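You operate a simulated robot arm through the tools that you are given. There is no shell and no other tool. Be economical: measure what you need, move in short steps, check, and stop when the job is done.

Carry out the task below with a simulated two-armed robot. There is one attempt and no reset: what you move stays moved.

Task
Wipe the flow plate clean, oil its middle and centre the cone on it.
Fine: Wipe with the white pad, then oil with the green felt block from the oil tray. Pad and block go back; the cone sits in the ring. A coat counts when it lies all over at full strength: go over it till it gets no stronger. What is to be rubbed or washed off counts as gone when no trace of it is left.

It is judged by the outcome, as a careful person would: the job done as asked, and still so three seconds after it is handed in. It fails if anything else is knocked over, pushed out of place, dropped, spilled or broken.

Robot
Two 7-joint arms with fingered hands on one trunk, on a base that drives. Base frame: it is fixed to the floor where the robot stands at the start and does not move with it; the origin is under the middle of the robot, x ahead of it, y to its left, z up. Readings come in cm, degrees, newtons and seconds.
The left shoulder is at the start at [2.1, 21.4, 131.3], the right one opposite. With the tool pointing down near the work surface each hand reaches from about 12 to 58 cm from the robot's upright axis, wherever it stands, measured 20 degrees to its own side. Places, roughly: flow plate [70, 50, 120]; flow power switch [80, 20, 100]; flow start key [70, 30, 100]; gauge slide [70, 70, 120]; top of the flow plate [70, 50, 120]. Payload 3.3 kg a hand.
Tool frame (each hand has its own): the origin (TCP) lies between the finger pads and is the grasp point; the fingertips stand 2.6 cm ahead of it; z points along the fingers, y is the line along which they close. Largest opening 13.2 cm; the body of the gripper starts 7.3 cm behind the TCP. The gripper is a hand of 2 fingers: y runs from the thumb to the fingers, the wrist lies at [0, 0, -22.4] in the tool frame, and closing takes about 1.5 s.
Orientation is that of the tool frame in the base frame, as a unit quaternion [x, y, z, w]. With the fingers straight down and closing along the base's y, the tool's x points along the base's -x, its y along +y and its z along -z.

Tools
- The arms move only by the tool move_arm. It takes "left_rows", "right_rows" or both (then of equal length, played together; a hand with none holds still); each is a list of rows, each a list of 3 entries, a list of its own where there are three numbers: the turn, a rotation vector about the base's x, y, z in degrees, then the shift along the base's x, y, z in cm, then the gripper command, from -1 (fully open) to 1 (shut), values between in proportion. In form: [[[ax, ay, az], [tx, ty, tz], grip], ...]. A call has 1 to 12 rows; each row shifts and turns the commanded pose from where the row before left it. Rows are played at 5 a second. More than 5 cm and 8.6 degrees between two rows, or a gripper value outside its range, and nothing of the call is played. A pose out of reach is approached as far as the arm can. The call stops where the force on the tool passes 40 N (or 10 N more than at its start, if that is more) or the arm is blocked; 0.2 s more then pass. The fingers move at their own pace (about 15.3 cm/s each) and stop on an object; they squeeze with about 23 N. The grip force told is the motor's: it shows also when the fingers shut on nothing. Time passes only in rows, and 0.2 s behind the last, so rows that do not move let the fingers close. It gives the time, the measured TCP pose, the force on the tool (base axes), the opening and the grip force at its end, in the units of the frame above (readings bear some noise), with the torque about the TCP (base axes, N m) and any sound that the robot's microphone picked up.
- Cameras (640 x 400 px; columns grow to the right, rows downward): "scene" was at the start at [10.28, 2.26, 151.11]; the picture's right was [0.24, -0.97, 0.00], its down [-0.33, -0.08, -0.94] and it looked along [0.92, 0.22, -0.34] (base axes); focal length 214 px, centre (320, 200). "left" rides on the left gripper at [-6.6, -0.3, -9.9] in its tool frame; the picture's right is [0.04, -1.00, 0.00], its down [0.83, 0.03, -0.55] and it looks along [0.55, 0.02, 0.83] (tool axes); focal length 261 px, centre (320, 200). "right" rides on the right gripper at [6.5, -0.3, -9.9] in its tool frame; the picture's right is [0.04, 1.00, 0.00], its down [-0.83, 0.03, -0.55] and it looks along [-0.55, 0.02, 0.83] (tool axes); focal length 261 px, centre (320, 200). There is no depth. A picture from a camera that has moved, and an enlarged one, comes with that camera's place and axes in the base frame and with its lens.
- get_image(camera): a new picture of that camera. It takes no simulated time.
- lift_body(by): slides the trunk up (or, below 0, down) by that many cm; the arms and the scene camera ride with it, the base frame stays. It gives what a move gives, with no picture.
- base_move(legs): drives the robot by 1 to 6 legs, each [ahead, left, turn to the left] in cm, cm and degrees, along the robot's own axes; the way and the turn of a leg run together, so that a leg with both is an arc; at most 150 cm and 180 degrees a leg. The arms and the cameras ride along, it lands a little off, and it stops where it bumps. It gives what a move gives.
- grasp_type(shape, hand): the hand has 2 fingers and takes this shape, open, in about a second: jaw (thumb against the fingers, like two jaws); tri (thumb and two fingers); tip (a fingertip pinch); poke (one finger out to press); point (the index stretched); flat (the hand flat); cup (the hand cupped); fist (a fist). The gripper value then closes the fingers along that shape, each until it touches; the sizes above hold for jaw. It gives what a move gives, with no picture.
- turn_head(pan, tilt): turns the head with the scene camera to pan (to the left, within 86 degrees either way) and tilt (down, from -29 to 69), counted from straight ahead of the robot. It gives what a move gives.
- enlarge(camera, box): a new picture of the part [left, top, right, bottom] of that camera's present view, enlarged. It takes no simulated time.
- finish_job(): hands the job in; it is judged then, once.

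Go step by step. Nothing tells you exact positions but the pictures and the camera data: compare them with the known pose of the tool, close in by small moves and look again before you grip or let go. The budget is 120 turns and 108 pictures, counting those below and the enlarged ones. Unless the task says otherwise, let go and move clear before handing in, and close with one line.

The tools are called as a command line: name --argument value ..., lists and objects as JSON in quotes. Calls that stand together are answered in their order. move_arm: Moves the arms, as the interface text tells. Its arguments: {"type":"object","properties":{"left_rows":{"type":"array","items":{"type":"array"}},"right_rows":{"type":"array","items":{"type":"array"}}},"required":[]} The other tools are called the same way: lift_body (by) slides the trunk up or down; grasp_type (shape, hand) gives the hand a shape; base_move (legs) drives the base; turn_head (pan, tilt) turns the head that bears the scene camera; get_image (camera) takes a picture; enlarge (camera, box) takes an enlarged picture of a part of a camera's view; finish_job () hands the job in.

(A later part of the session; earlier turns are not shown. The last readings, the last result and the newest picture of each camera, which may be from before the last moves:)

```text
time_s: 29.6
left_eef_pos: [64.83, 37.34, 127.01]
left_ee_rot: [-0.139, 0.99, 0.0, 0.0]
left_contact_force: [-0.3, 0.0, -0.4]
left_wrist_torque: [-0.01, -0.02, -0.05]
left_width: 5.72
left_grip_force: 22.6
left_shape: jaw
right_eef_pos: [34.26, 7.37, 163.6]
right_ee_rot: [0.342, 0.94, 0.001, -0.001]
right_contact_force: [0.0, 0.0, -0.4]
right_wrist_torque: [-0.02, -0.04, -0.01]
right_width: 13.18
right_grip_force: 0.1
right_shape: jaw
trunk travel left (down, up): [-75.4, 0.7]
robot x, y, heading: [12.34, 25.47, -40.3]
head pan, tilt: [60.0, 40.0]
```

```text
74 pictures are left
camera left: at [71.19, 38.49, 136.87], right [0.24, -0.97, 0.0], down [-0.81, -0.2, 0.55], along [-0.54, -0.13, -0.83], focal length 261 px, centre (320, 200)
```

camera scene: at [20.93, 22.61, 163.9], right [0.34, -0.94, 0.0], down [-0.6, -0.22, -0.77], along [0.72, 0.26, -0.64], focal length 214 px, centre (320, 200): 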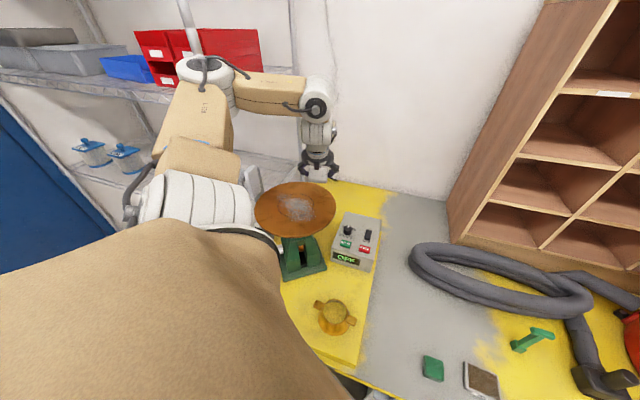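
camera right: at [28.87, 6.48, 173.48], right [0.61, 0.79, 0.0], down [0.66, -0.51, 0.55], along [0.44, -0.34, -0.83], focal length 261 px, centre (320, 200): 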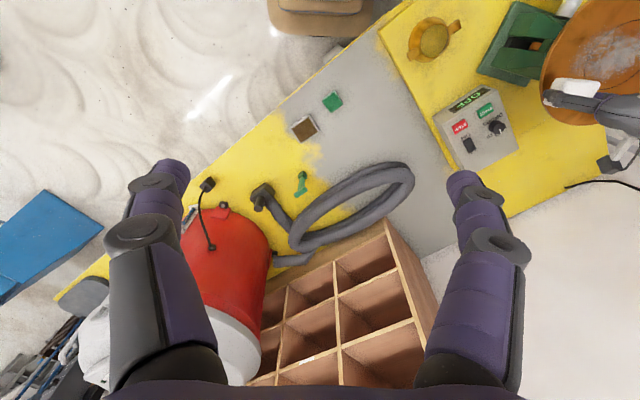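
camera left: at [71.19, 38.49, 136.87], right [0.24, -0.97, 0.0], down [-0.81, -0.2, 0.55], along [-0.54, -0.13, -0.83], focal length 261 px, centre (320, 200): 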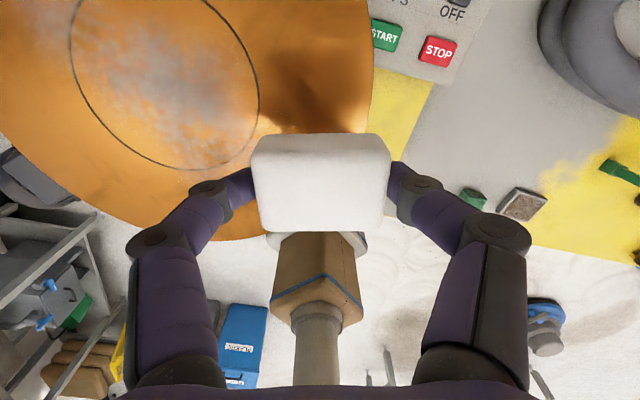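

Now I'll set the pad down on the near part of the plate at about [64.3, 40].

move_arm --left_rows '[[[0, 0, 0], [-0.5, 2.8, -2], 1], [[0, 0, 0], [0, 0, -1.5], 1], [[0, 0, 0], [0, 0, -0.8], 1], [[0, 0, 0], [0, 0, -0.4], 1]]'

get_image --camera "left"

```text
time_s: 30.6
left_eef_pos: [64.31, 39.93, 122.41]
left_ee_rot: [-0.139, 0.99, -0.002, 0.004]
left_contact_force: [5.0, 0.3, 34.5]
left_wrist_torque: [0.03, -0.04, -0.01]
left_width: 5.8
left_grip_force: 23.3
left_shape: jaw
right_eef_pos: [34.07, 7.5, 163.7]
right_ee_rot: [0.342, 0.94, 0.001, -0.001]
right_contact_force: [1.0, -0.4, -0.6]
right_wrist_torque: [-0.04, 0.02, 0.01]
right_width: 13.2
right_grip_force: 0.1
right_shape: jaw
trunk travel left (down, up): [-75.4, 0.7]
robot x, y, heading: [12.45, 25.08, -39.6]
head pan, tilt: [60.0, 40.0]
```

```text
73 pictures are left
camera left: at [70.68, 41.27, 132.41], right [0.24, -0.97, 0.0], down [-0.81, -0.2, 0.55], along [-0.53, -0.13, -0.84], focal length 261 px, centre (320, 200)
```

left: 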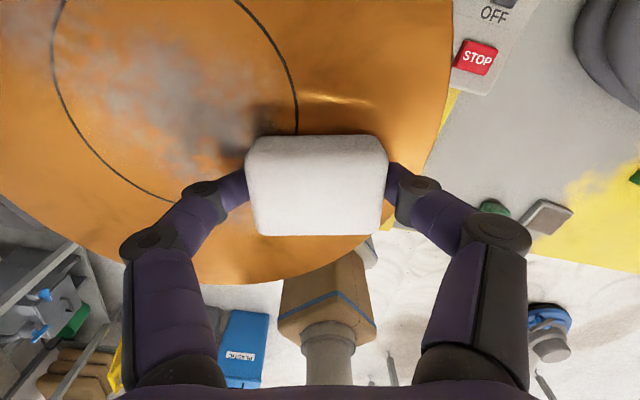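

The pad is resting on the plate. I'll open slightly, tilt the hand 30° about the pad and regrip.

move_arm --left_rows '[[[0, 0, 0], [0, 0, 0.2], 1], [[0, 0, 0], [0, 0, 0], -0.2], [[0, 0, 0], [0, 0, 0], -0.2], [[0, 0, 0], [0, 0, 0], -0.2], [[2.07, -7.2, 0], [-0.31, -0.09, 0], -0.2], [[2.07, -7.2, 0], [-0.31, -0.09, 0], -0.2], [[2.07, -7.2, 0], [-0.31, -0.09, -0.1], -0.2], [[2.07, -7.2, 0], [-0.31, -0.09, -0.15], -0.2]]'

get_image --camera "left"

enlarge --camera "scene" --box '[225, 145, 365, 260]'

```text
time_s: 32.5
left_eef_pos: [63.35, 39.28, 122.12]
left_ee_rot: [-0.134, 0.957, 0.037, 0.256]
left_contact_force: [0.2, 0.2, 0.1]
left_wrist_torque: [-0.01, -0.03, 0.01]
left_width: 7.89
left_grip_force: 0.1
left_shape: jaw
left hand out of reach, approached as far as the arm can: row 8
right_eef_pos: [34.23, 7.24, 163.64]
right_ee_rot: [0.342, 0.94, 0.001, -0.001]
right_contact_force: [-0.5, -0.4, -0.2]
right_wrist_torque: [0.04, 0.0, -0.01]
right_width: 13.21
right_grip_force: 0.0
right_shape: jaw
trunk travel left (down, up): [-75.4, 0.7]
robot x, y, heading: [12.29, 25.21, -39.9]
head pan, tilt: [60.0, 40.0]
```

```text
72 pictures are left
camera left: at [64.17, 39.07, 134.04], right [0.24, -0.97, -0.02], down [-0.97, -0.24, 0.06], along [-0.07, 0.01, -1.0], focal length 261 px, centre (320, 200)
```

left: 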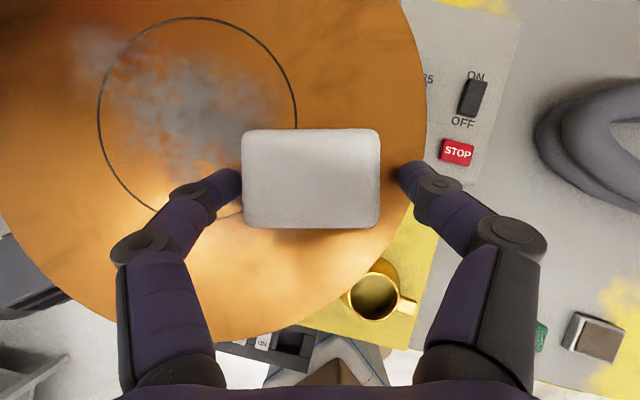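

```text
3.48 times, centred on (295, 202) of scene
camera zoom: at [21.1, 27.35, 163.92], right [0.34, -0.94, 0.0], down [-0.6, -0.22, -0.77], along [0.72, 0.26, -0.64], focal length 746 px, centre (407, 191)
```

zoom: 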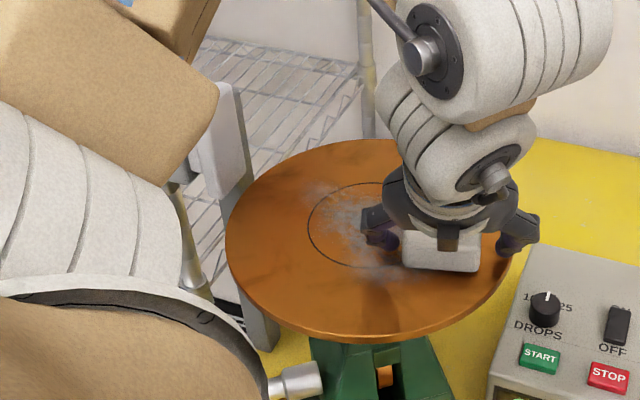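

The fingers straddle the pad centrally with the hand tilted. The ring centre reads [66, 46.8]. I'll close on the pad and begin wiping with light contact.

move_arm --left_rows '[[[0, 0, 0], [0, 0, 0], 1], [[0, 0, 0], [0, 0, 0], 1], [[0, 0, 0], [0, 0, 0], 1], [[0, 0, 0], [0, 0, 0], 1], [[0, 0, 0], [0, 0, 0], 1]]'

move_arm --left_rows '[[[0, 0, 0], [0, 0, -0.2], 1], [[0, 0, 0], [0.5, 0.5, 0], 1], [[0, 0, 0], [1, 1, 0], 1], [[0, 0, 0], [1, 1, 0], 1]]'

get_image --camera "left"

```text
time_s: 33.6
left_eef_pos: [63.4, 39.48, 122.11]
left_ee_rot: [-0.134, 0.957, 0.036, 0.255]
left_contact_force: [-0.1, 0.6, -0.9]
left_wrist_torque: [-0.01, -0.02, -0.05]
left_width: 5.74
left_grip_force: 23.0
left_shape: jaw
right_eef_pos: [34.42, 7.4, 163.68]
right_ee_rot: [0.342, 0.94, 0.0, -0.001]
right_contact_force: [0.1, -0.4, -0.6]
right_wrist_torque: [-0.01, 0.04, 0.0]
right_width: 13.19
right_grip_force: 0.0
right_shape: jaw
trunk travel left (down, up): [-75.4, 0.7]
robot x, y, heading: [12.77, 25.15, -40.1]
head pan, tilt: [60.0, 40.0]
```

```text
time_s: 34.6
left_eef_pos: [65.67, 41.86, 122.17]
left_ee_rot: [-0.134, 0.956, 0.035, 0.258]
left_contact_force: [-4.0, -5.0, 8.7]
left_wrist_torque: [-0.07, 0.0, -0.08]
left_width: 5.74
left_grip_force: 22.6
left_shape: jaw
right_eef_pos: [34.16, 7.29, 163.7]
right_ee_rot: [0.342, 0.94, 0.001, 0.001]
right_contact_force: [-0.9, 0.1, -0.1]
right_wrist_torque: [0.0, -0.03, -0.01]
right_width: 13.18
right_grip_force: 0.0
right_shape: jaw
trunk travel left (down, up): [-75.4, 0.7]
robot x, y, heading: [12.43, 25.53, -39.9]
head pan, tilt: [60.0, 40.0]
```

```text
70 pictures are left
camera left: at [66.55, 41.64, 133.89], right [0.24, -0.97, -0.02], down [-0.97, -0.24, 0.06], along [-0.06, 0.0, -1.0], focal length 261 px, centre (320, 200)
```

left: 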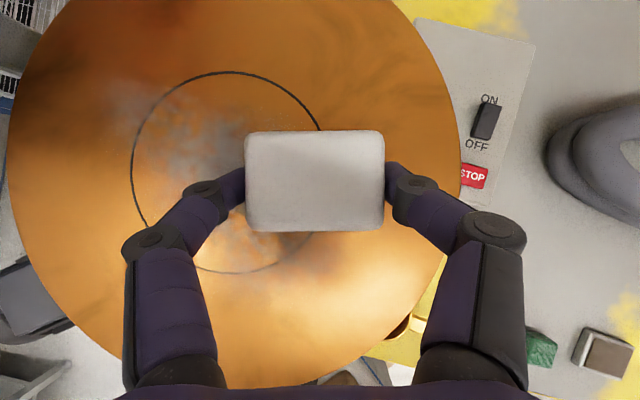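

Contact is good at about 9 N. I'll wipe in overlapping strokes along y.

move_arm --left_rows '[[[0, 0, 0], [-3.4, -1.5, 0], 1], [[0, 0, 0], [-3.4, -1.5, -0.05], 1], [[0, 0, 0], [0, 3, -0.05], 1], [[0, 0, 0], [0, 3, 0], 1], [[0, 0, 0], [0, 3, 0], 1], [[0, 0, 0], [0, 3, 0], 1], [[0, 0, 0], [0, 2, 0], 1], [[0, 0, 0], [2.8, 0, 0], 1], [[0, 0, 0], [0, -3.5, 0], 1], [[0, 0, 0], [0, -3.5, 0], 1], [[0, 0, 0], [0, -3.5, 0], 1], [[0, 0, 0], [0, -3.5, 0], 1]]'

get_image --camera "left"

```text
time_s: 35.1
left_eef_pos: [63.62, 39.85, 121.99]
left_ee_rot: [-0.132, 0.954, 0.04, 0.266]
left_contact_force: [-2.5, 1.1, 9.3]
left_wrist_torque: [-0.2, -0.09, -0.08]
left_width: 5.8
left_grip_force: 22.6
left_shape: jaw
left hand out of reach, approached as far as the arm can: row 1, 2
right_eef_pos: [34.06, 7.31, 163.54]
right_ee_rot: [0.341, 0.94, 0.002, 0.0]
right_contact_force: [0.9, -0.5, -0.4]
right_wrist_torque: [0.0, -0.01, -0.04]
right_width: 13.18
right_grip_force: 0.1
right_shape: jaw
trunk travel left (down, up): [-75.4, 0.7]
robot x, y, heading: [12.45, 25.39, -39.8]
head pan, tilt: [60.0, 40.0]
stopped in row 2 (left hand): the force on the tool passed its limit at 49 N (the readings are from after the stop); the commanded pose is now the measured one
```

```text
69 pictures are left
camera left: at [64.24, 39.43, 133.85], right [0.24, -0.97, -0.03], down [-0.97, -0.24, 0.04], along [-0.05, 0.02, -1.0], focal length 261 px, centre (320, 200)
```

left: 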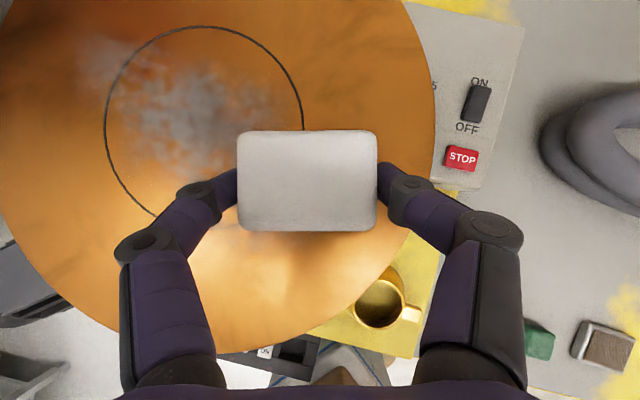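

The tilted hand can't come nearer than this, so I'll do the outer half now and drive the base back for the near half later.

move_arm --left_rows '[[[0, 0, 0], [1, 0, 0.1], 1], [[0, 0, 0], [1, 1, 0], 1], [[0, 0, 0], [0, 3, -0.05], 1], [[0, 0, 0], [0, 3, 0], 1], [[0, 0, 0], [0, 3, 0], 1], [[0, 0, 0], [0, 3, 0], 1], [[0, 0, 0], [2.5, 0, 0], 1], [[0, 0, 0], [0, -3.5, 0], 1], [[0, 0, 0], [0, -3.5, 0], 1], [[0, 0, 0], [0, -3.5, 0], 1], [[0, 0, 0], [0, -2, 0], 1]]'

get_image --camera "left"

```text
time_s: 36.0
left_eef_pos: [66.18, 43.54, 121.86]
left_ee_rot: [-0.13, 0.953, 0.034, 0.271]
left_contact_force: [-12.3, -2.6, 28.7]
left_wrist_torque: [0.14, 0.06, -0.03]
left_width: 5.79
left_grip_force: 22.8
left_shape: jaw
left hand out of reach, approached as far as the arm can: row 3, 4
right_eef_pos: [33.93, 7.32, 163.56]
right_ee_rot: [0.341, 0.94, 0.0, 0.0]
right_contact_force: [-0.2, 1.0, -0.1]
right_wrist_torque: [-0.02, 0.0, 0.0]
right_width: 13.19
right_grip_force: 0.1
right_shape: jaw
trunk travel left (down, up): [-75.4, 0.7]
robot x, y, heading: [12.59, 25.14, -40.3]
head pan, tilt: [60.0, 40.0]
stopped in row 4 (left hand): the force on the tool passed its limit at 53 N (the readings are from after the stop); the commanded pose is now the measured one
```

```text
68 pictures are left
camera left: at [66.65, 43.27, 133.79], right [0.23, -0.97, -0.02], down [-0.97, -0.23, 0.03], along [-0.04, 0.01, -1.0], focal length 261 px, centre (320, 200)
```

left: 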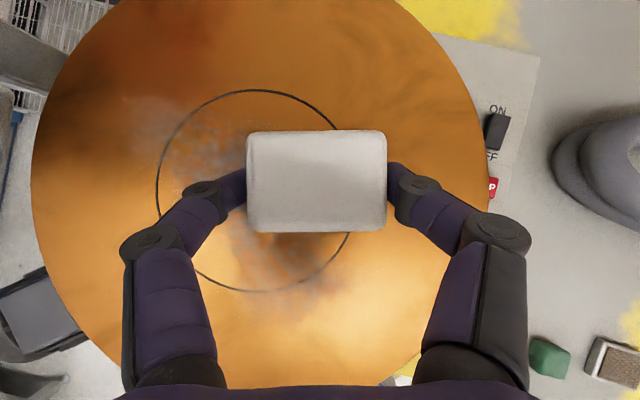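

Wiping works where the pad passes, but leftward reach at this heading is poor. I'll retract the hand, turn the base back to about -15° so the plate lies in the arm's better sector, and continue from there.

move_arm --left_rows '[[[0, 0, 0], [0, 0, 2], 1], [[0, 0, 0], [0, -1, 3], 1], [[-2.07, 7.2, 0], [-2, -4, 0], 1], [[-2.07, 7.2, 0], [-2, -4, 0.5], 1], [[-2.07, 7.2, 0], [-2, -4, 0.5], 1], [[-2.07, 7.2, 0], [-2, -4, 0.5], 1], [[0, 0, 0], [-2, -4, 0], 1], [[0, 0, 0], [-2, -4, 0], 1], [[0, 0, 0], [-2, -4, 0], 1]]'

```text
time_s: 38.0
left_eef_pos: [52.59, 13.98, 127.73]
left_ee_rot: [-0.138, 0.99, -0.001, 0.013]
left_contact_force: [0.1, 0.1, -0.9]
left_wrist_torque: [0.04, 0.0, 0.01]
left_width: 5.79
left_grip_force: 23.1
left_shape: jaw
left hand out of reach, approached as far as the arm can: row 1
right_eef_pos: [34.24, 7.32, 163.52]
right_ee_rot: [0.341, 0.94, 0.002, 0.0]
right_contact_force: [-0.4, -0.1, 0.3]
right_wrist_torque: [-0.01, -0.04, 0.01]
right_width: 13.17
right_grip_force: 0.0
right_shape: jaw
trunk travel left (down, up): [-75.4, 0.7]
robot x, y, heading: [12.44, 25.47, -39.9]
head pan, tilt: [60.0, 40.0]
```

Now the base repositioning.

base_move --legs '[[0, -3.1, 0], [0, 0, 25]]'

turn_head --pan 40 --tilt 45

get_image --camera "scene"

get_image --camera "left"

```text
time_s: 40.2
left_eef_pos: [51.57, 29.93, 127.84]
left_ee_rot: [-0.35, 0.937, 0.001, 0.014]
left_contact_force: [0.2, 0.5, -0.5]
left_wrist_torque: [0.01, 0.03, -0.01]
left_width: 5.8
left_grip_force: 22.6
left_shape: jaw
right_eef_pos: [37.76, 16.15, 163.64]
right_ee_rot: [0.127, 0.992, 0.0, -0.001]
right_contact_force: [0.0, -0.6, -0.3]
right_wrist_torque: [0.0, -0.03, 0.0]
right_width: 13.18
right_grip_force: 0.0
right_shape: jaw
trunk travel left (down, up): [-75.4, 0.7]
robot x, y, heading: [10.07, 22.78, -14.8]
head pan, tilt: [60.0, 40.0]
```

```text
time_s: 41.0
left_eef_pos: [51.7, 29.94, 127.7]
left_ee_rot: [-0.35, 0.937, 0.001, 0.013]
left_contact_force: [0.2, -0.3, -1.9]
left_wrist_torque: [0.01, 0.0, -0.02]
left_width: 5.77
left_grip_force: 23.5
left_shape: jaw
right_eef_pos: [37.81, 16.09, 163.58]
right_ee_rot: [0.127, 0.992, 0.0, -0.001]
right_contact_force: [-0.2, 0.5, 0.9]
right_wrist_torque: [-0.03, 0.01, -0.03]
right_width: 13.19
right_grip_force: 0.1
right_shape: jaw
trunk travel left (down, up): [-75.4, 0.7]
robot x, y, heading: [10.28, 23.36, -14.5]
head pan, tilt: [40.0, 45.0]
```

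```text
67 pictures are left
camera scene: at [18.76, 26.15, 163.19], right [0.43, -0.9, 0.0], down [-0.64, -0.3, -0.71], along [0.64, 0.3, -0.71], focal length 214 px, centre (320, 200)
```

scene: 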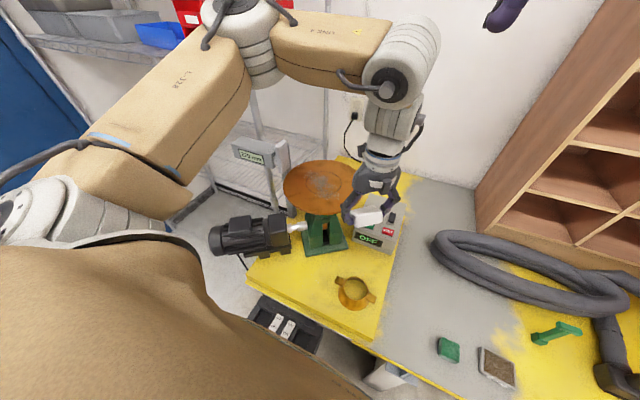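

```text
66 pictures are left
camera left: at [56.56, 33.8, 137.77], right [0.62, -0.78, 0.01], down [-0.66, -0.53, 0.53], along [-0.41, -0.34, -0.85], focal length 261 px, centre (320, 200)
```

left: 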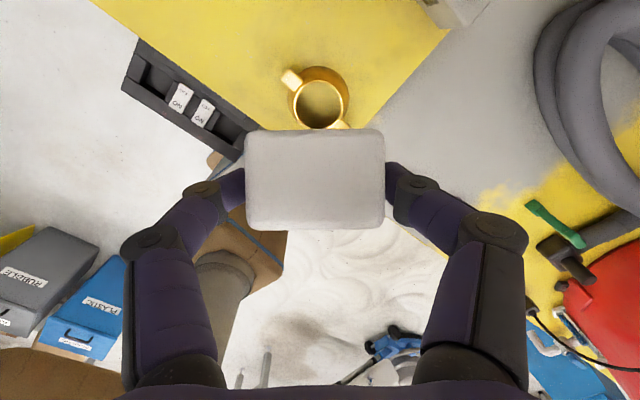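

The view is clear now. I'll yaw the hand toward the plate direction and test upright reach above the plate.

move_arm --left_rows '[[[0, 0, -7], [2, 3, 0], 1], [[0, 0, -7], [2, 3, 0], 1], [[0, 0, -7], [2, 3, 0], 1], [[0, 0, 0], [2, 3, 0], 1], [[0, 0, 0], [2, 2, 0], 1], [[0, 0, 0], [2, 2, 0], 1], [[0, 0, 0], [2, 2, 0], 1], [[0, 0, 0], [2, 2, 0], 1]]'

```text
time_s: 42.8
left_eef_pos: [67.71, 49.97, 127.59]
left_ee_rot: [-0.173, 0.985, -0.002, 0.012]
left_contact_force: [0.3, -0.6, -0.5]
left_wrist_torque: [0.0, 0.01, 0.02]
left_width: 5.79
left_grip_force: 23.1
left_shape: jaw
right_eef_pos: [37.91, 16.16, 163.58]
right_ee_rot: [0.128, 0.992, 0.0, 0.0]
right_contact_force: [0.1, -0.2, 0.0]
right_wrist_torque: [0.0, 0.0, 0.03]
right_width: 13.19
right_grip_force: 0.1
right_shape: jaw
trunk travel left (down, up): [-75.4, 0.7]
robot x, y, heading: [10.49, 22.61, -14.4]
head pan, tilt: [40.0, 45.0]
```

Upright reach is excellent now. I'll test the far side while upright.

move_arm --left_rows '[[[0, 0, 0], [2.5, 0, 0], 1], [[0, 0, 0], [2.5, 0, 0], 1], [[0, 0, 0], [0, 2.5, 0], 1]]'

get_image --camera "left"

enlarge --camera "scene" --box '[230, 110, 430, 260]'

```text
time_s: 43.6
left_eef_pos: [70.55, 52.26, 127.76]
left_ee_rot: [-0.173, 0.985, -0.005, 0.013]
left_contact_force: [0.7, 0.3, -1.2]
left_wrist_torque: [-0.03, 0.01, 0.01]
left_width: 5.79
left_grip_force: 23.4
left_shape: jaw
left hand out of reach, approached as far as the arm can: row 2
right_eef_pos: [37.74, 16.42, 163.67]
right_ee_rot: [0.128, 0.992, -0.001, -0.002]
right_contact_force: [-0.2, 0.6, -0.1]
right_wrist_torque: [0.01, -0.01, 0.01]
right_width: 13.19
right_grip_force: 0.0
right_shape: jaw
trunk travel left (down, up): [-75.4, 0.7]
robot x, y, heading: [10.48, 22.46, -14.5]
head pan, tilt: [40.0, 45.0]
```

```text
65 pictures are left
camera left: at [76.58, 54.04, 137.74], right [0.3, -0.95, 0.01], down [-0.81, -0.25, 0.53], along [-0.5, -0.17, -0.85], focal length 261 px, centre (320, 200)
```

left: 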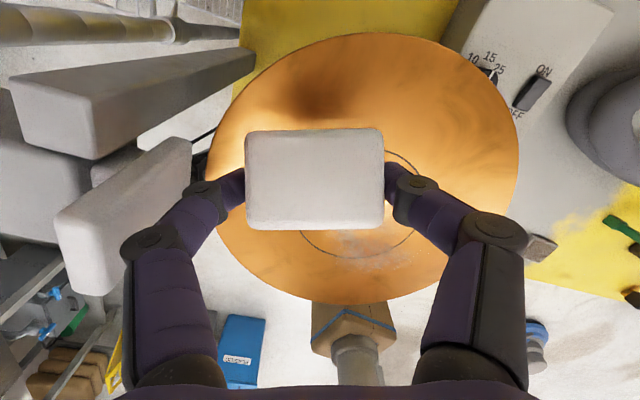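

```text
2.67 times, centred on (330, 185) of scene
camera zoom: at [18.72, 26.39, 163.18], right [0.43, -0.9, 0.0], down [-0.64, -0.3, -0.71], along [0.64, 0.3, -0.71], focal length 572 px, centre (293, 240)
```

zoom: 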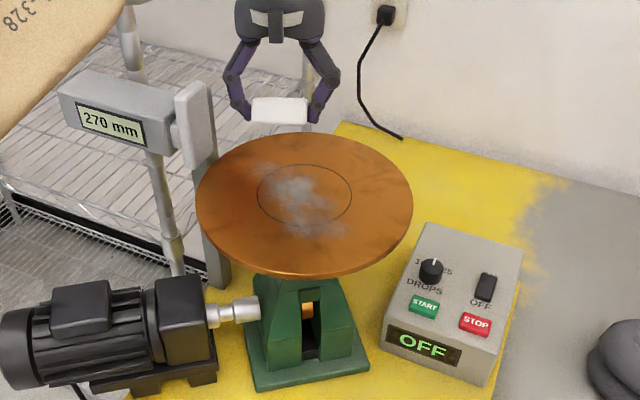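

Upright limit is near [71, 52], and the pad is currently held at 30° to the hand. I'll tilt again and check the near side is reachable in this stance.

move_arm --left_rows '[[[2.57, -7.05, 0], [-3, -3, 0], 1], [[2.57, -7.05, 0], [-3, -3, 0], 1], [[2.57, -7.05, 0], [-3, -3, 0], 1], [[2.57, -7.05, 0], [-2, -3, 0], 1], [[0, 0, 0], [0, 0, -2], 1], [[0, 0, 0], [0, 0, -1.5], 1]]'

get_image --camera "left"

```text
time_s: 45.0
left_eef_pos: [59.67, 40.11, 124.26]
left_ee_rot: [-0.166, 0.948, 0.043, 0.268]
left_contact_force: [0.1, -0.9, -1.0]
left_wrist_torque: [-0.02, -0.01, 0.0]
left_width: 5.73
left_grip_force: 22.4
left_shape: jaw
right_eef_pos: [37.82, 16.21, 163.52]
right_ee_rot: [0.128, 0.992, 0.0, 0.0]
right_contact_force: [0.0, 0.6, 0.6]
right_wrist_torque: [-0.03, -0.01, 0.02]
right_width: 13.18
right_grip_force: 0.0
right_shape: jaw
trunk travel left (down, up): [-75.4, 0.7]
robot x, y, heading: [10.31, 23.0, -14.6]
head pan, tilt: [40.0, 45.0]
```

```text
63 pictures are left
camera left: at [60.22, 39.95, 136.02], right [0.3, -0.95, -0.01], down [-0.95, -0.31, 0.04], along [-0.04, 0.0, -1.0], focal length 261 px, centre (320, 200)
```

left: 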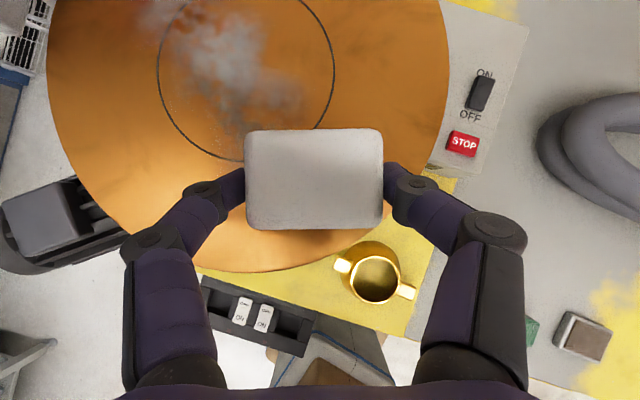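

The near side is reachable with the tilt. Now I'll lower to contact and wipe in overlapping strokes aligned with the pad.

move_arm --left_rows '[[[0, 0, 0], [1.5, -1.5, 0], 1], [[0, 0, 0], [0, 0, -1.7], 1], [[0, 0, 0], [0, 0, -0.45], 1], [[0, 0, 0], [-1.1, 3.05, 0], 1], [[0, 0, 0], [-1.1, 3.05, 0], 1], [[0, 0, 0], [-1.1, 3.05, 0], 1], [[0, 0, 0], [-1.1, 3.05, 0], 1], [[0, 0, 0], [2.82, 1.02, 0], 1], [[0, 0, 0], [1.1, -3.05, 0], 1], [[0, 0, 0], [1.1, -3.05, 0], 1], [[0, 0, 0], [1.1, -3.05, 0], 1], [[0, 0, 0], [1.1, -3.05, 0], 1]]'

get_image --camera "left"

```text
time_s: 47.6
left_eef_pos: [63.94, 39.49, 122.0]
left_ee_rot: [-0.166, 0.948, 0.045, 0.267]
left_contact_force: [-0.9, 2.3, 3.5]
left_wrist_torque: [0.15, 0.04, 0.05]
left_width: 5.7
left_grip_force: 22.6
left_shape: jaw
right_eef_pos: [37.78, 16.03, 163.61]
right_ee_rot: [0.128, 0.992, 0.0, 0.0]
right_contact_force: [0.1, -1.1, 0.8]
right_wrist_torque: [0.02, -0.01, -0.01]
right_width: 13.18
right_grip_force: 0.1
right_shape: jaw
trunk travel left (down, up): [-75.4, 0.7]
robot x, y, heading: [10.37, 22.95, -14.7]
head pan, tilt: [40.0, 45.0]
```

```text
62 pictures are left
camera left: at [64.55, 39.19, 133.94], right [0.31, -0.95, -0.02], down [-0.95, -0.31, 0.04], along [-0.04, 0.0, -1.0], focal length 261 px, centre (320, 200)
```

left: 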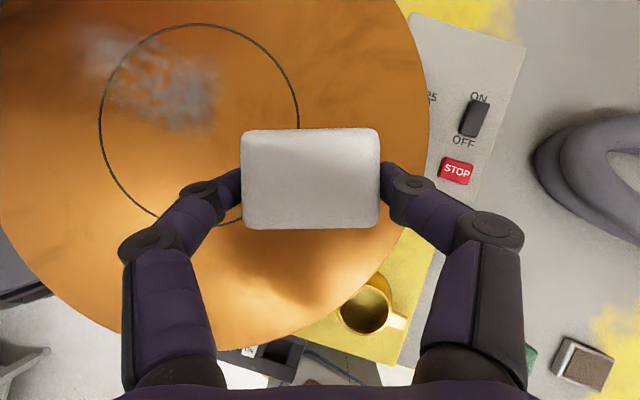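

The near half is clean. Continuing outward.

move_arm --left_rows '[[[0, 0, 0], [2.35, 0.85, -0.1], 1], [[0, 0, 0], [-1.1, 3.05, 0], 1], [[0, 0, 0], [-1.1, 3.05, 0], 1], [[0, 0, 0], [-1.1, 3.05, 0], 1], [[0, 0, 0], [-1.1, 3.05, 0], 1], [[0, 0, 0], [2.35, 0.85, 0], 1], [[0, 0, 0], [1.1, -3.05, 0], 1], [[0, 0, 0], [1.1, -3.05, 0], 1], [[0, 0, 0], [1.1, -3.05, 0], 1], [[0, 0, 0], [1.1, -3.05, 0], 1]]'

move_arm --left_rows '[[[0, 0, 0], [2.35, 0.85, -0.05], 1], [[0, 0, 0], [-1.1, 3.05, 0], 1], [[0, 0, 0], [-1.1, 3.05, 0], 1], [[0, 0, 0], [-1.1, 3.05, 0], 1], [[0, 0, 0], [-1.1, 3.05, 0], 1]]'

get_image --camera "left"

enlarge --camera "scene" --box '[270, 145, 390, 230]'

```text
time_s: 49.8
left_eef_pos: [68.66, 41.35, 121.96]
left_ee_rot: [-0.167, 0.948, 0.045, 0.268]
left_contact_force: [-1.9, 7.6, 11.7]
left_wrist_torque: [0.64, 0.07, 0.03]
left_width: 5.83
left_grip_force: 23.2
left_shape: jaw
right_eef_pos: [37.73, 16.05, 163.65]
right_ee_rot: [0.128, 0.992, -0.001, 0.0]
right_contact_force: [-0.1, 0.5, -0.1]
right_wrist_torque: [0.07, 0.01, 0.01]
right_width: 13.18
right_grip_force: 0.0
right_shape: jaw
trunk travel left (down, up): [-75.4, 0.7]
robot x, y, heading: [10.56, 22.97, -14.5]
head pan, tilt: [40.0, 45.0]
```

```text
time_s: 51.0
left_eef_pos: [66.75, 54.21, 121.91]
left_ee_rot: [-0.167, 0.948, 0.043, 0.269]
left_contact_force: [5.0, -9.9, 17.5]
left_wrist_torque: [-0.28, -0.31, -0.09]
left_width: 5.78
left_grip_force: 23.2
left_shape: jaw
right_eef_pos: [37.71, 15.91, 163.57]
right_ee_rot: [0.128, 0.992, 0.001, 0.001]
right_contact_force: [0.6, -0.7, 0.4]
right_wrist_torque: [-0.02, -0.02, 0.0]
right_width: 13.19
right_grip_force: 0.1
right_shape: jaw
trunk travel left (down, up): [-75.4, 0.7]
robot x, y, heading: [10.5, 22.95, -14.8]
head pan, tilt: [40.0, 45.0]
```

```text
61 pictures are left
camera left: at [67.11, 54.09, 133.84], right [0.3, -0.95, -0.01], down [-0.95, -0.3, 0.03], along [-0.04, 0.0, -1.0], focal length 261 px, centre (320, 200)
```

left: 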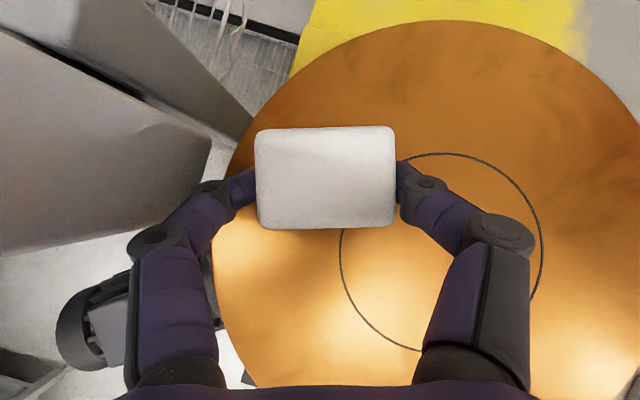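

```text
4.71 times, centred on (330, 188) of scene
camera zoom: at [18.56, 25.99, 163.21], right [0.43, -0.9, 0.0], down [-0.64, -0.3, -0.71], along [0.64, 0.3, -0.71], focal length 1009 px, centre (273, 259)
```

zoom: 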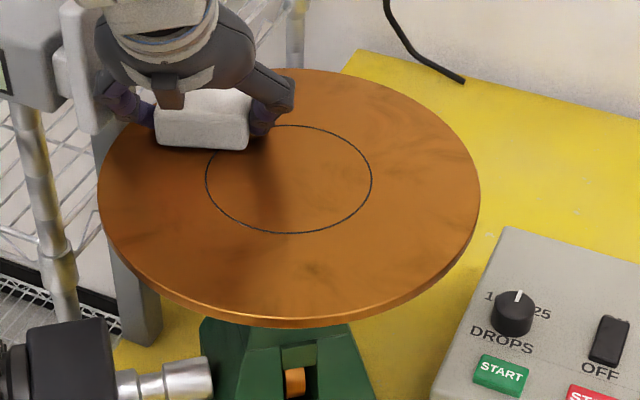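

It looks clean. I'll make one more pass on the way back to remove any faint trace.

move_arm --left_rows '[[[0, 0, 0], [1.4, 0.5, 0], 1], [[0, 0, 0], [1.1, -3.05, 0], 1], [[0, 0, 0], [1.1, -3.05, 0], 1], [[0, 0, 0], [1.1, -3.05, 0], 1], [[0, 0, 0], [0.9, -2.6, 0], 1], [[0, 0, 0], [-4, -1.36, 0], 1], [[0, 0, 0], [-1.1, 3.05, 0], 1], [[0, 0, 0], [-1.1, 3.05, 0], 1], [[0, 0, 0], [-1.1, 3.05, 0], 1], [[0, 0, 0], [-1.1, 3.05, 0], 1]]'

move_arm --left_rows '[[[0, 0, 0], [-3.5, -1.3, 0], 1], [[0, 0, 0], [1.1, -3.05, 0], 1], [[0, 0, 0], [1.1, -3.05, 0], 1], [[0, 0, 0], [1.1, -3.05, 0], 1], [[0, 0, 0], [1.1, -3.05, 0], 1], [[0, 0, 0], [0, 0, 2.5], 1], [[0, 0, 0], [0, 0, 3], 1]]'

get_image --camera "left"

enlarge --camera "scene" --box '[270, 145, 390, 230]'

```text
time_s: 53.2
left_eef_pos: [63.84, 54.0, 121.97]
left_ee_rot: [-0.166, 0.948, 0.044, 0.268]
left_contact_force: [0.7, -6.2, 10.6]
left_wrist_torque: [-0.36, -0.25, -0.06]
left_width: 5.79
left_grip_force: 22.8
left_shape: jaw
right_eef_pos: [37.68, 16.28, 163.54]
right_ee_rot: [0.128, 0.992, 0.001, -0.001]
right_contact_force: [-0.5, -0.1, 0.4]
right_wrist_torque: [0.04, -0.02, 0.01]
right_width: 13.18
right_grip_force: 0.1
right_shape: jaw
trunk travel left (down, up): [-75.4, 0.7]
robot x, y, heading: [10.31, 22.44, -14.8]
head pan, tilt: [40.0, 45.0]
```

```text
time_s: 54.8
left_eef_pos: [64.78, 40.41, 127.38]
left_ee_rot: [-0.166, 0.948, 0.043, 0.268]
left_contact_force: [0.5, 0.5, 0.5]
left_wrist_torque: [0.03, -0.01, -0.01]
left_width: 5.74
left_grip_force: 23.6
left_shape: jaw
right_eef_pos: [37.66, 16.03, 163.58]
right_ee_rot: [0.128, 0.992, -0.001, 0.001]
right_contact_force: [-0.6, -0.2, 0.7]
right_wrist_torque: [0.02, 0.01, -0.02]
right_width: 13.19
right_grip_force: 0.0
right_shape: jaw
trunk travel left (down, up): [-75.4, 0.7]
robot x, y, heading: [10.22, 22.7, -14.9]
head pan, tilt: [40.0, 45.0]
```

```text
59 pictures are left
camera left: at [65.31, 40.23, 139.27], right [0.3, -0.95, -0.01], down [-0.95, -0.31, 0.04], along [-0.04, 0.0, -1.0], focal length 261 px, centre (320, 200)
```

left: 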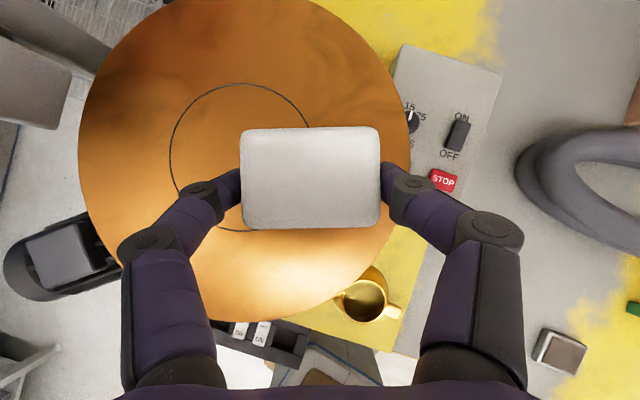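

```text
4.71 times, centred on (330, 188) of scene
camera zoom: at [18.62, 26.11, 163.19], right [0.43, -0.9, 0.0], down [-0.64, -0.3, -0.71], along [0.64, 0.3, -0.71], focal length 1009 px, centre (273, 259)
```

zoom: 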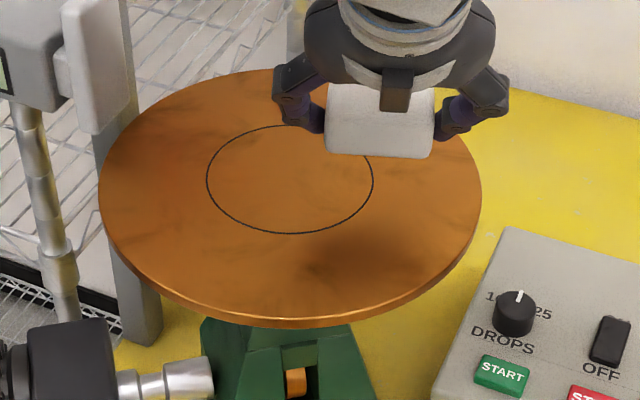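

The plate is clean. Now I'll carry the pad back over its spot, lower the trunk and check.

move_arm --left_rows '[[[0, 0, -6], [-2, -4, 0], 1], [[0, 0, -6], [-2, -4, 0], 1], [[0, 0, 0], [-2, -4, 0], 1], [[0, 0, 0], [-2, -4, 0], 1], [[0, 0, 0], [-2, -4, 0], 1], [[0, 0, 0], [-2.2, -4, 0], 1], [[0, 0, 0], [-2.7, -4, 0], 1], [[0, 0, 0], [-2.8, -3.9, 0], 1]]'

lift_body --by -16

get_image --camera "left"

```text
time_s: 56.8
left_eef_pos: [52.39, 15.53, 128.29]
left_ee_rot: [-0.122, 0.96, 0.01, 0.252]
left_contact_force: [0.3, 0.1, -1.2]
left_wrist_torque: [-0.03, 0.01, -0.03]
left_width: 5.72
left_grip_force: 23.0
left_shape: jaw
left hand out of reach, approached as far as the arm can: row 7, 8
right_eef_pos: [37.84, 16.0, 163.56]
right_ee_rot: [0.128, 0.992, 0.0, 0.0]
right_contact_force: [0.0, 0.3, -0.1]
right_wrist_torque: [0.02, 0.01, -0.04]
right_width: 13.19
right_grip_force: 0.0
right_shape: jaw
trunk travel left (down, up): [-75.4, 0.7]
robot x, y, heading: [10.53, 22.52, -14.8]
head pan, tilt: [40.0, 45.0]
stopped in row 8 (left hand): the arm was blocked; the commanded pose is now the measured one
```

```text
time_s: 58.6
left_eef_pos: [52.38, 15.57, 112.13]
left_ee_rot: [-0.122, 0.96, 0.01, 0.253]
left_contact_force: [0.5, 0.1, -0.1]
left_wrist_torque: [0.02, 0.03, 0.0]
left_width: 5.74
left_grip_force: 22.8
left_shape: jaw
right_eef_pos: [37.76, 16.07, 147.58]
right_ee_rot: [0.127, 0.992, -0.001, -0.001]
right_contact_force: [0.0, -0.4, 0.5]
right_wrist_torque: [0.02, 0.02, 0.0]
right_width: 13.18
right_grip_force: 0.1
right_shape: jaw
trunk travel left (down, up): [-59.4, 16.7]
robot x, y, heading: [10.36, 23.13, -14.7]
head pan, tilt: [40.0, 45.0]
```

```text
57 pictures are left
camera left: at [53.18, 15.83, 124.08], right [0.2, -0.98, 0.02], down [-0.98, -0.2, 0.08], along [-0.07, -0.04, -1.0], focal length 261 px, centre (320, 200)
```

left: 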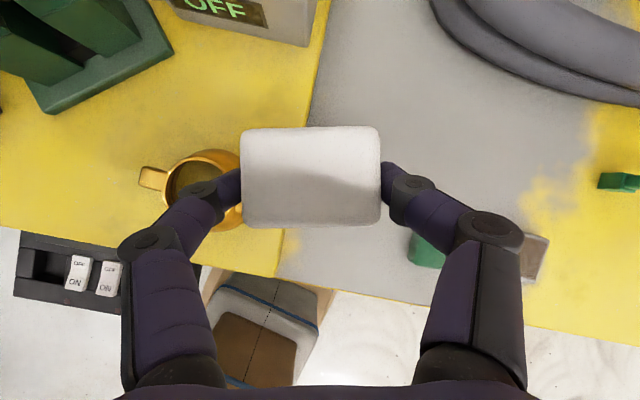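

The left arm was probably blocked by the right hand, so I'll move the right hand aside and then continue to the pad's spot.

move_arm --right_rows '[[[0, 0, 0], [-1, -4, 0], -1], [[0, 0, 0], [-1, -4, 0], -1], [[0, 0, 0], [-1, -4, 0], -1], [[0, 0, 0], [-1, -4, 0], -1], [[0, 0, 0], [-1, -4, 0], -1], [[0, 0, 0], [-1, -4, 0], -1]]'

move_arm --left_rows '[[[0, 0, -6], [-2, -2.5, -2], 1], [[0, 0, 0], [-2, -2.5, -3], 1], [[0, 0, 0], [-1.3, -2, -4], 1], [[0, 0, 0], [0, 0, -4], 1]]'

get_image --camera "left"

get_image --camera "scene"

```text
time_s: 60.0
left_eef_pos: [52.3, 15.62, 112.46]
left_ee_rot: [-0.122, 0.959, 0.008, 0.254]
left_contact_force: [-0.2, -0.2, -0.4]
left_wrist_torque: [-0.03, 0.02, 0.01]
left_width: 5.72
left_grip_force: 23.3
left_shape: jaw
right_eef_pos: [32.15, -4.07, 147.8]
right_ee_rot: [0.128, 0.992, 0.0, 0.0]
right_contact_force: [-0.7, 0.8, -0.3]
right_wrist_torque: [-0.01, -0.05, 0.03]
right_width: 13.18
right_grip_force: 0.2
right_shape: jaw
right hand out of reach, approached as far as the arm can: row 6
trunk travel left (down, up): [-59.4, 16.7]
robot x, y, heading: [10.23, 22.71, -14.5]
head pan, tilt: [40.0, 45.0]
```

```text
time_s: 61.2
left_eef_pos: [52.23, 14.59, 101.8]
left_ee_rot: [-0.105, 0.961, -0.005, 0.254]
left_contact_force: [0.4, 1.2, -0.2]
left_wrist_torque: [0.04, 0.03, 0.01]
left_width: 5.71
left_grip_force: 23.3
left_shape: jaw
left hand out of reach, approached as far as the arm can: row 2, 3
right_eef_pos: [32.18, -4.14, 147.77]
right_ee_rot: [0.128, 0.992, 0.001, -0.001]
right_contact_force: [-0.5, 0.4, -0.5]
right_wrist_torque: [0.01, -0.01, -0.04]
right_width: 13.19
right_grip_force: 0.1
right_shape: jaw
trunk travel left (down, up): [-59.4, 16.7]
robot x, y, heading: [10.07, 22.46, -14.7]
head pan, tilt: [40.0, 45.0]
stopped in row 4 (left hand): the arm was blocked; the commanded pose is now the measured one
```

```text
56 pictures are left
camera left: at [53.05, 14.99, 113.73], right [0.16, -0.99, 0.04], down [-0.98, -0.16, 0.07], along [-0.07, -0.05, -1.0], focal length 261 px, centre (320, 200)
```

left: 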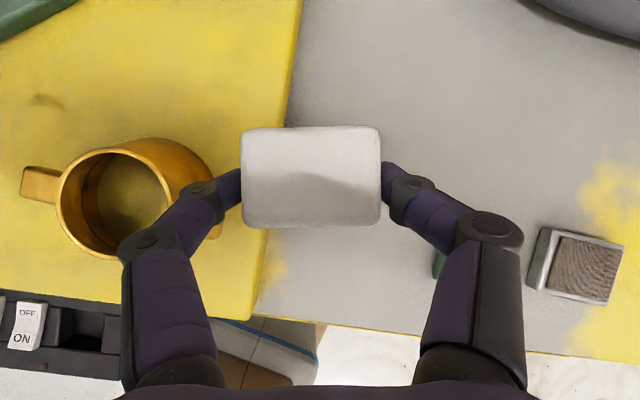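

```text
55 pictures are left
camera scene: at [18.88, 26.11, 147.18], right [0.43, -0.9, 0.0], down [-0.64, -0.3, -0.71], along [0.64, 0.3, -0.71], focal length 214 px, centre (320, 200)
```

scene: 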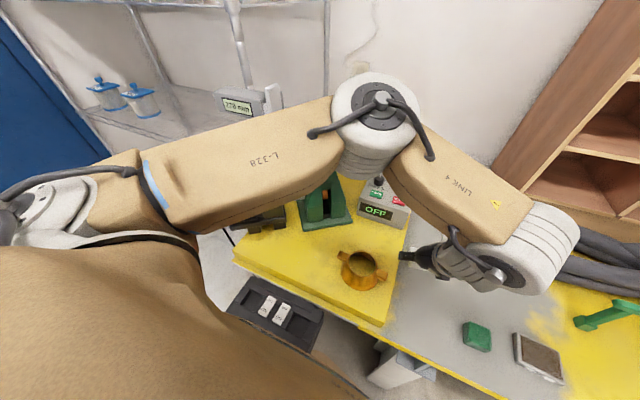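

The arm folded up with its elbow near the plate, so I'll raise the trunk and drive back and right to a stance where the pad spot is straight ahead of the left arm.

lift_body --by 14

base_move --legs '[[0, -32, 0], [0, 0, 15]]'

turn_head --pan 20 --tilt 40

get_image --camera "scene"

```text
time_s: 62.9
left_eef_pos: [52.06, 14.38, 115.85]
left_ee_rot: [-0.101, 0.962, -0.005, 0.254]
left_contact_force: [0.5, 0.4, -0.4]
left_wrist_torque: [0.01, 0.03, -0.02]
left_width: 5.71
left_grip_force: 23.2
left_shape: jaw
right_eef_pos: [32.31, -4.26, 161.81]
right_ee_rot: [0.127, 0.992, 0.001, -0.001]
right_contact_force: [0.1, 0.5, 0.2]
right_wrist_torque: [-0.01, -0.04, -0.02]
right_width: 13.21
right_grip_force: 0.1
right_shape: jaw
trunk travel left (down, up): [-73.4, 2.7]
robot x, y, heading: [10.26, 23.23, -14.9]
head pan, tilt: [40.0, 45.0]
```

```text
time_s: 65.9
left_eef_pos: [44.61, -5.58, 115.81]
left_ee_rot: [-0.226, 0.94, 0.028, 0.252]
left_contact_force: [-0.3, 0.5, -0.5]
left_wrist_torque: [-0.01, -0.02, -0.01]
left_width: 5.73
left_grip_force: 23.0
left_shape: jaw
right_eef_pos: [30.45, -28.67, 161.84]
right_ee_rot: [-0.004, 1.0, 0.002, 0.0]
right_contact_force: [-0.2, -0.3, 0.4]
right_wrist_torque: [0.0, -0.01, -0.03]
right_width: 13.19
right_grip_force: 0.1
right_shape: jaw
trunk travel left (down, up): [-73.4, 2.7]
robot x, y, heading: [2.26, -8.29, 0.4]
head pan, tilt: [40.0, 45.0]
```

```text
time_s: 66.8
left_eef_pos: [44.72, -5.65, 115.88]
left_ee_rot: [-0.226, 0.94, 0.028, 0.253]
left_contact_force: [0.1, -0.6, -0.3]
left_wrist_torque: [-0.01, 0.01, 0.0]
left_width: 5.68
left_grip_force: 23.3
left_shape: jaw
right_eef_pos: [30.27, -28.69, 161.8]
right_ee_rot: [-0.003, 1.0, 0.001, -0.001]
right_contact_force: [0.3, 0.5, 1.1]
right_wrist_torque: [0.0, 0.02, 0.01]
right_width: 13.21
right_grip_force: 0.1
right_shape: jaw
trunk travel left (down, up): [-73.4, 2.7]
robot x, y, heading: [2.09, -8.18, 0.6]
head pan, tilt: [20.0, 40.0]
```

```text
54 pictures are left
camera scene: at [11.27, -5.31, 161.91], right [0.35, -0.94, 0.0], down [-0.6, -0.22, -0.77], along [0.72, 0.27, -0.64], focal length 214 px, centre (320, 200)
```

scene: 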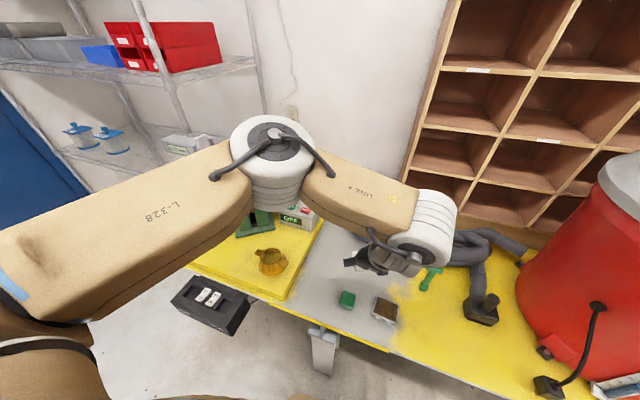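

Now I'll move the hand left over the pad's spot, with the yaw back toward 8°.

move_arm --left_rows '[[[0, 0, -6.3], [0.5, 3.5, 0], 1], [[0, 0, -6.3], [0.5, 3.5, 0], 1], [[0, 0, -6.3], [0.5, 3.5, 0], 1], [[0, 0, 0], [0.9, 3.5, 0], 1]]'

get_image --camera "scene"

get_image --camera "left"

```text
time_s: 67.8
left_eef_pos: [47.07, 8.62, 115.83]
left_ee_rot: [-0.069, 0.965, -0.014, 0.254]
left_contact_force: [0.1, -0.2, -1.4]
left_wrist_torque: [-0.01, 0.04, -0.03]
left_width: 5.7
left_grip_force: 23.6
left_shape: jaw
right_eef_pos: [30.48, -28.53, 161.73]
right_ee_rot: [-0.004, 1.0, 0.001, -0.001]
right_contact_force: [-0.5, 0.1, -0.6]
right_wrist_torque: [-0.02, 0.02, -0.02]
right_width: 13.18
right_grip_force: 0.1
right_shape: jaw
trunk travel left (down, up): [-73.4, 2.7]
robot x, y, heading: [2.2, -8.02, 0.2]
head pan, tilt: [20.0, 40.0]
```

```text
53 pictures are left
camera scene: at [11.3, -5.09, 161.9], right [0.35, -0.94, 0.0], down [-0.6, -0.23, -0.77], along [0.72, 0.27, -0.64], focal length 214 px, centre (320, 200)
```

scene: 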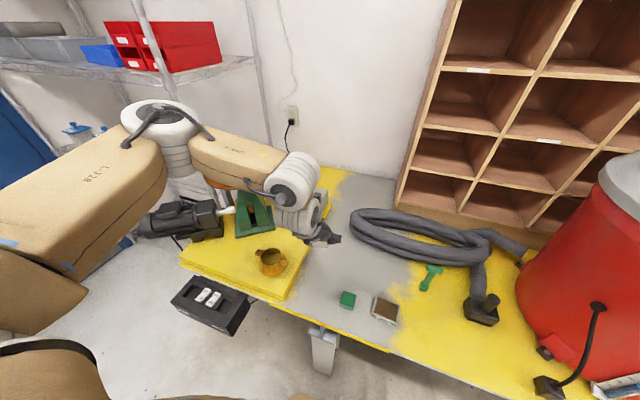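

```text
52 pictures are left
camera left: at [47.91, 8.92, 127.72], right [0.09, -0.99, 0.04], down [-0.99, -0.09, 0.07], along [-0.07, -0.05, -1.0], focal length 261 px, centre (320, 200)
```

left: 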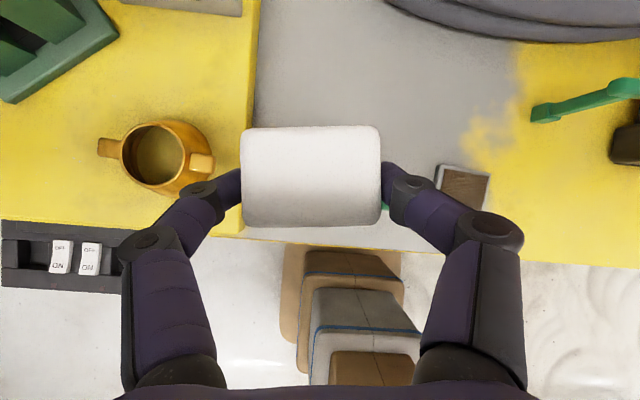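

I'll correct a small roll and descend to the table.

move_arm --left_rows '[[[2.3, 0.3, 0], [0, -0.1, -4], 1], [[0, 0, 0], [0, 0, -5], 1], [[0, 0, 0], [0, 0, -5], 1], [[0, 0, 0], [0, 0, -5], 1], [[0, 0, 0], [0, 0, -5], 1]]'

get_image --camera "left"

```text
time_s: 69.0
left_eef_pos: [47.09, 8.23, 91.87]
left_ee_rot: [-0.063, 0.965, 0.006, 0.253]
left_contact_force: [0.5, 0.2, 0.0]
left_wrist_torque: [-0.04, 0.01, -0.03]
left_width: 5.71
left_grip_force: 22.6
left_shape: jaw
right_eef_pos: [30.58, -28.61, 161.8]
right_ee_rot: [-0.003, 1.0, 0.001, -0.001]
right_contact_force: [0.1, -0.1, -1.2]
right_wrist_torque: [0.0, 0.0, -0.01]
right_width: 13.2
right_grip_force: 0.1
right_shape: jaw
trunk travel left (down, up): [-73.4, 2.7]
robot x, y, heading: [2.05, -8.32, 0.5]
head pan, tilt: [20.0, 40.0]
```

```text
51 pictures are left
camera left: at [48.05, 8.1, 103.77], right [0.09, -1.0, 0.0], down [-0.99, -0.09, 0.07], along [-0.07, -0.01, -1.0], focal length 261 px, centre (320, 200)
```

left: 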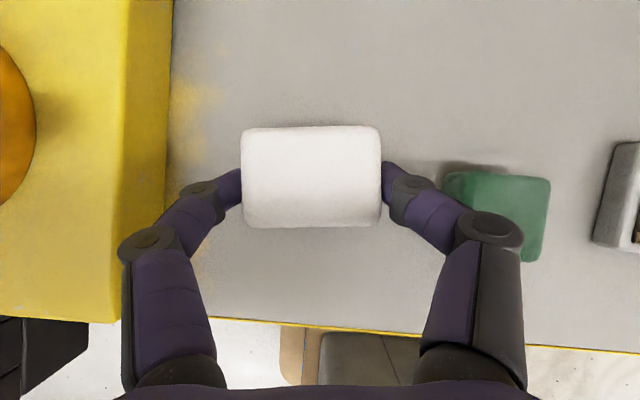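

A small shift left and the final descent to contact.

move_arm --left_rows '[[[0, 0, 0], [0, 0.4, -1.6], 1], [[0, 0, 0], [0, 0, -0.6], 1], [[0, 0, 0], [0, 0, -0.4], 1], [[0, 0, 0], [0, 0, -0.3], 1]]'

```text
time_s: 70.0
left_eef_pos: [47.09, 8.7, 88.94]
left_ee_rot: [-0.064, 0.966, 0.007, 0.252]
left_contact_force: [-0.4, -0.5, -1.2]
left_wrist_torque: [0.02, 0.02, -0.02]
left_width: 5.71
left_grip_force: 23.5
left_shape: jaw
right_eef_pos: [30.47, -28.77, 161.81]
right_ee_rot: [-0.003, 1.0, 0.001, -0.001]
right_contact_force: [0.2, 0.4, 0.2]
right_wrist_torque: [-0.02, 0.0, 0.0]
right_width: 13.19
right_grip_force: 0.0
right_shape: jaw
trunk travel left (down, up): [-73.4, 2.7]
robot x, y, heading: [2.49, -8.66, 0.6]
head pan, tilt: [20.0, 40.0]
```

move_arm --left_rows '[[[0, 0, 0], [0, 0, -0.3], 1], [[0, 0, 0], [0, 0, -0.3], 1]]'

enlarge --camera "scene" --box '[260, 200, 420, 340]'

```text
time_s: 70.6
left_eef_pos: [47.16, 8.71, 88.56]
left_ee_rot: [-0.064, 0.965, 0.007, 0.254]
left_contact_force: [-3.2, 2.1, 16.4]
left_wrist_torque: [0.71, 0.04, 0.19]
left_width: 5.69
left_grip_force: 23.0
left_shape: jaw
right_eef_pos: [30.19, -28.77, 161.82]
right_ee_rot: [-0.003, 1.0, 0.001, 0.0]
right_contact_force: [0.5, -0.3, -0.5]
right_wrist_torque: [-0.02, 0.03, 0.02]
right_width: 13.2
right_grip_force: 0.1
right_shape: jaw
trunk travel left (down, up): [-73.4, 2.7]
robot x, y, heading: [2.3, -8.4, 0.3]
head pan, tilt: [20.0, 40.0]
```

```text
2.86 times, centred on (340, 270) of scene
camera zoom: at [11.07, -5.33, 161.94], right [0.35, -0.94, 0.0], down [-0.6, -0.22, -0.77], along [0.72, 0.27, -0.64], focal length 613 px, centre (263, 0)
```

zoom: 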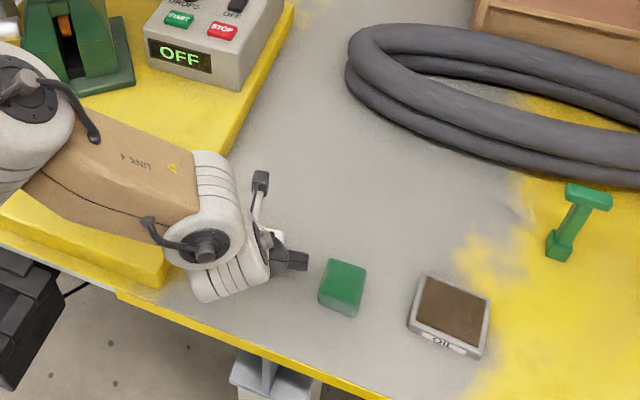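

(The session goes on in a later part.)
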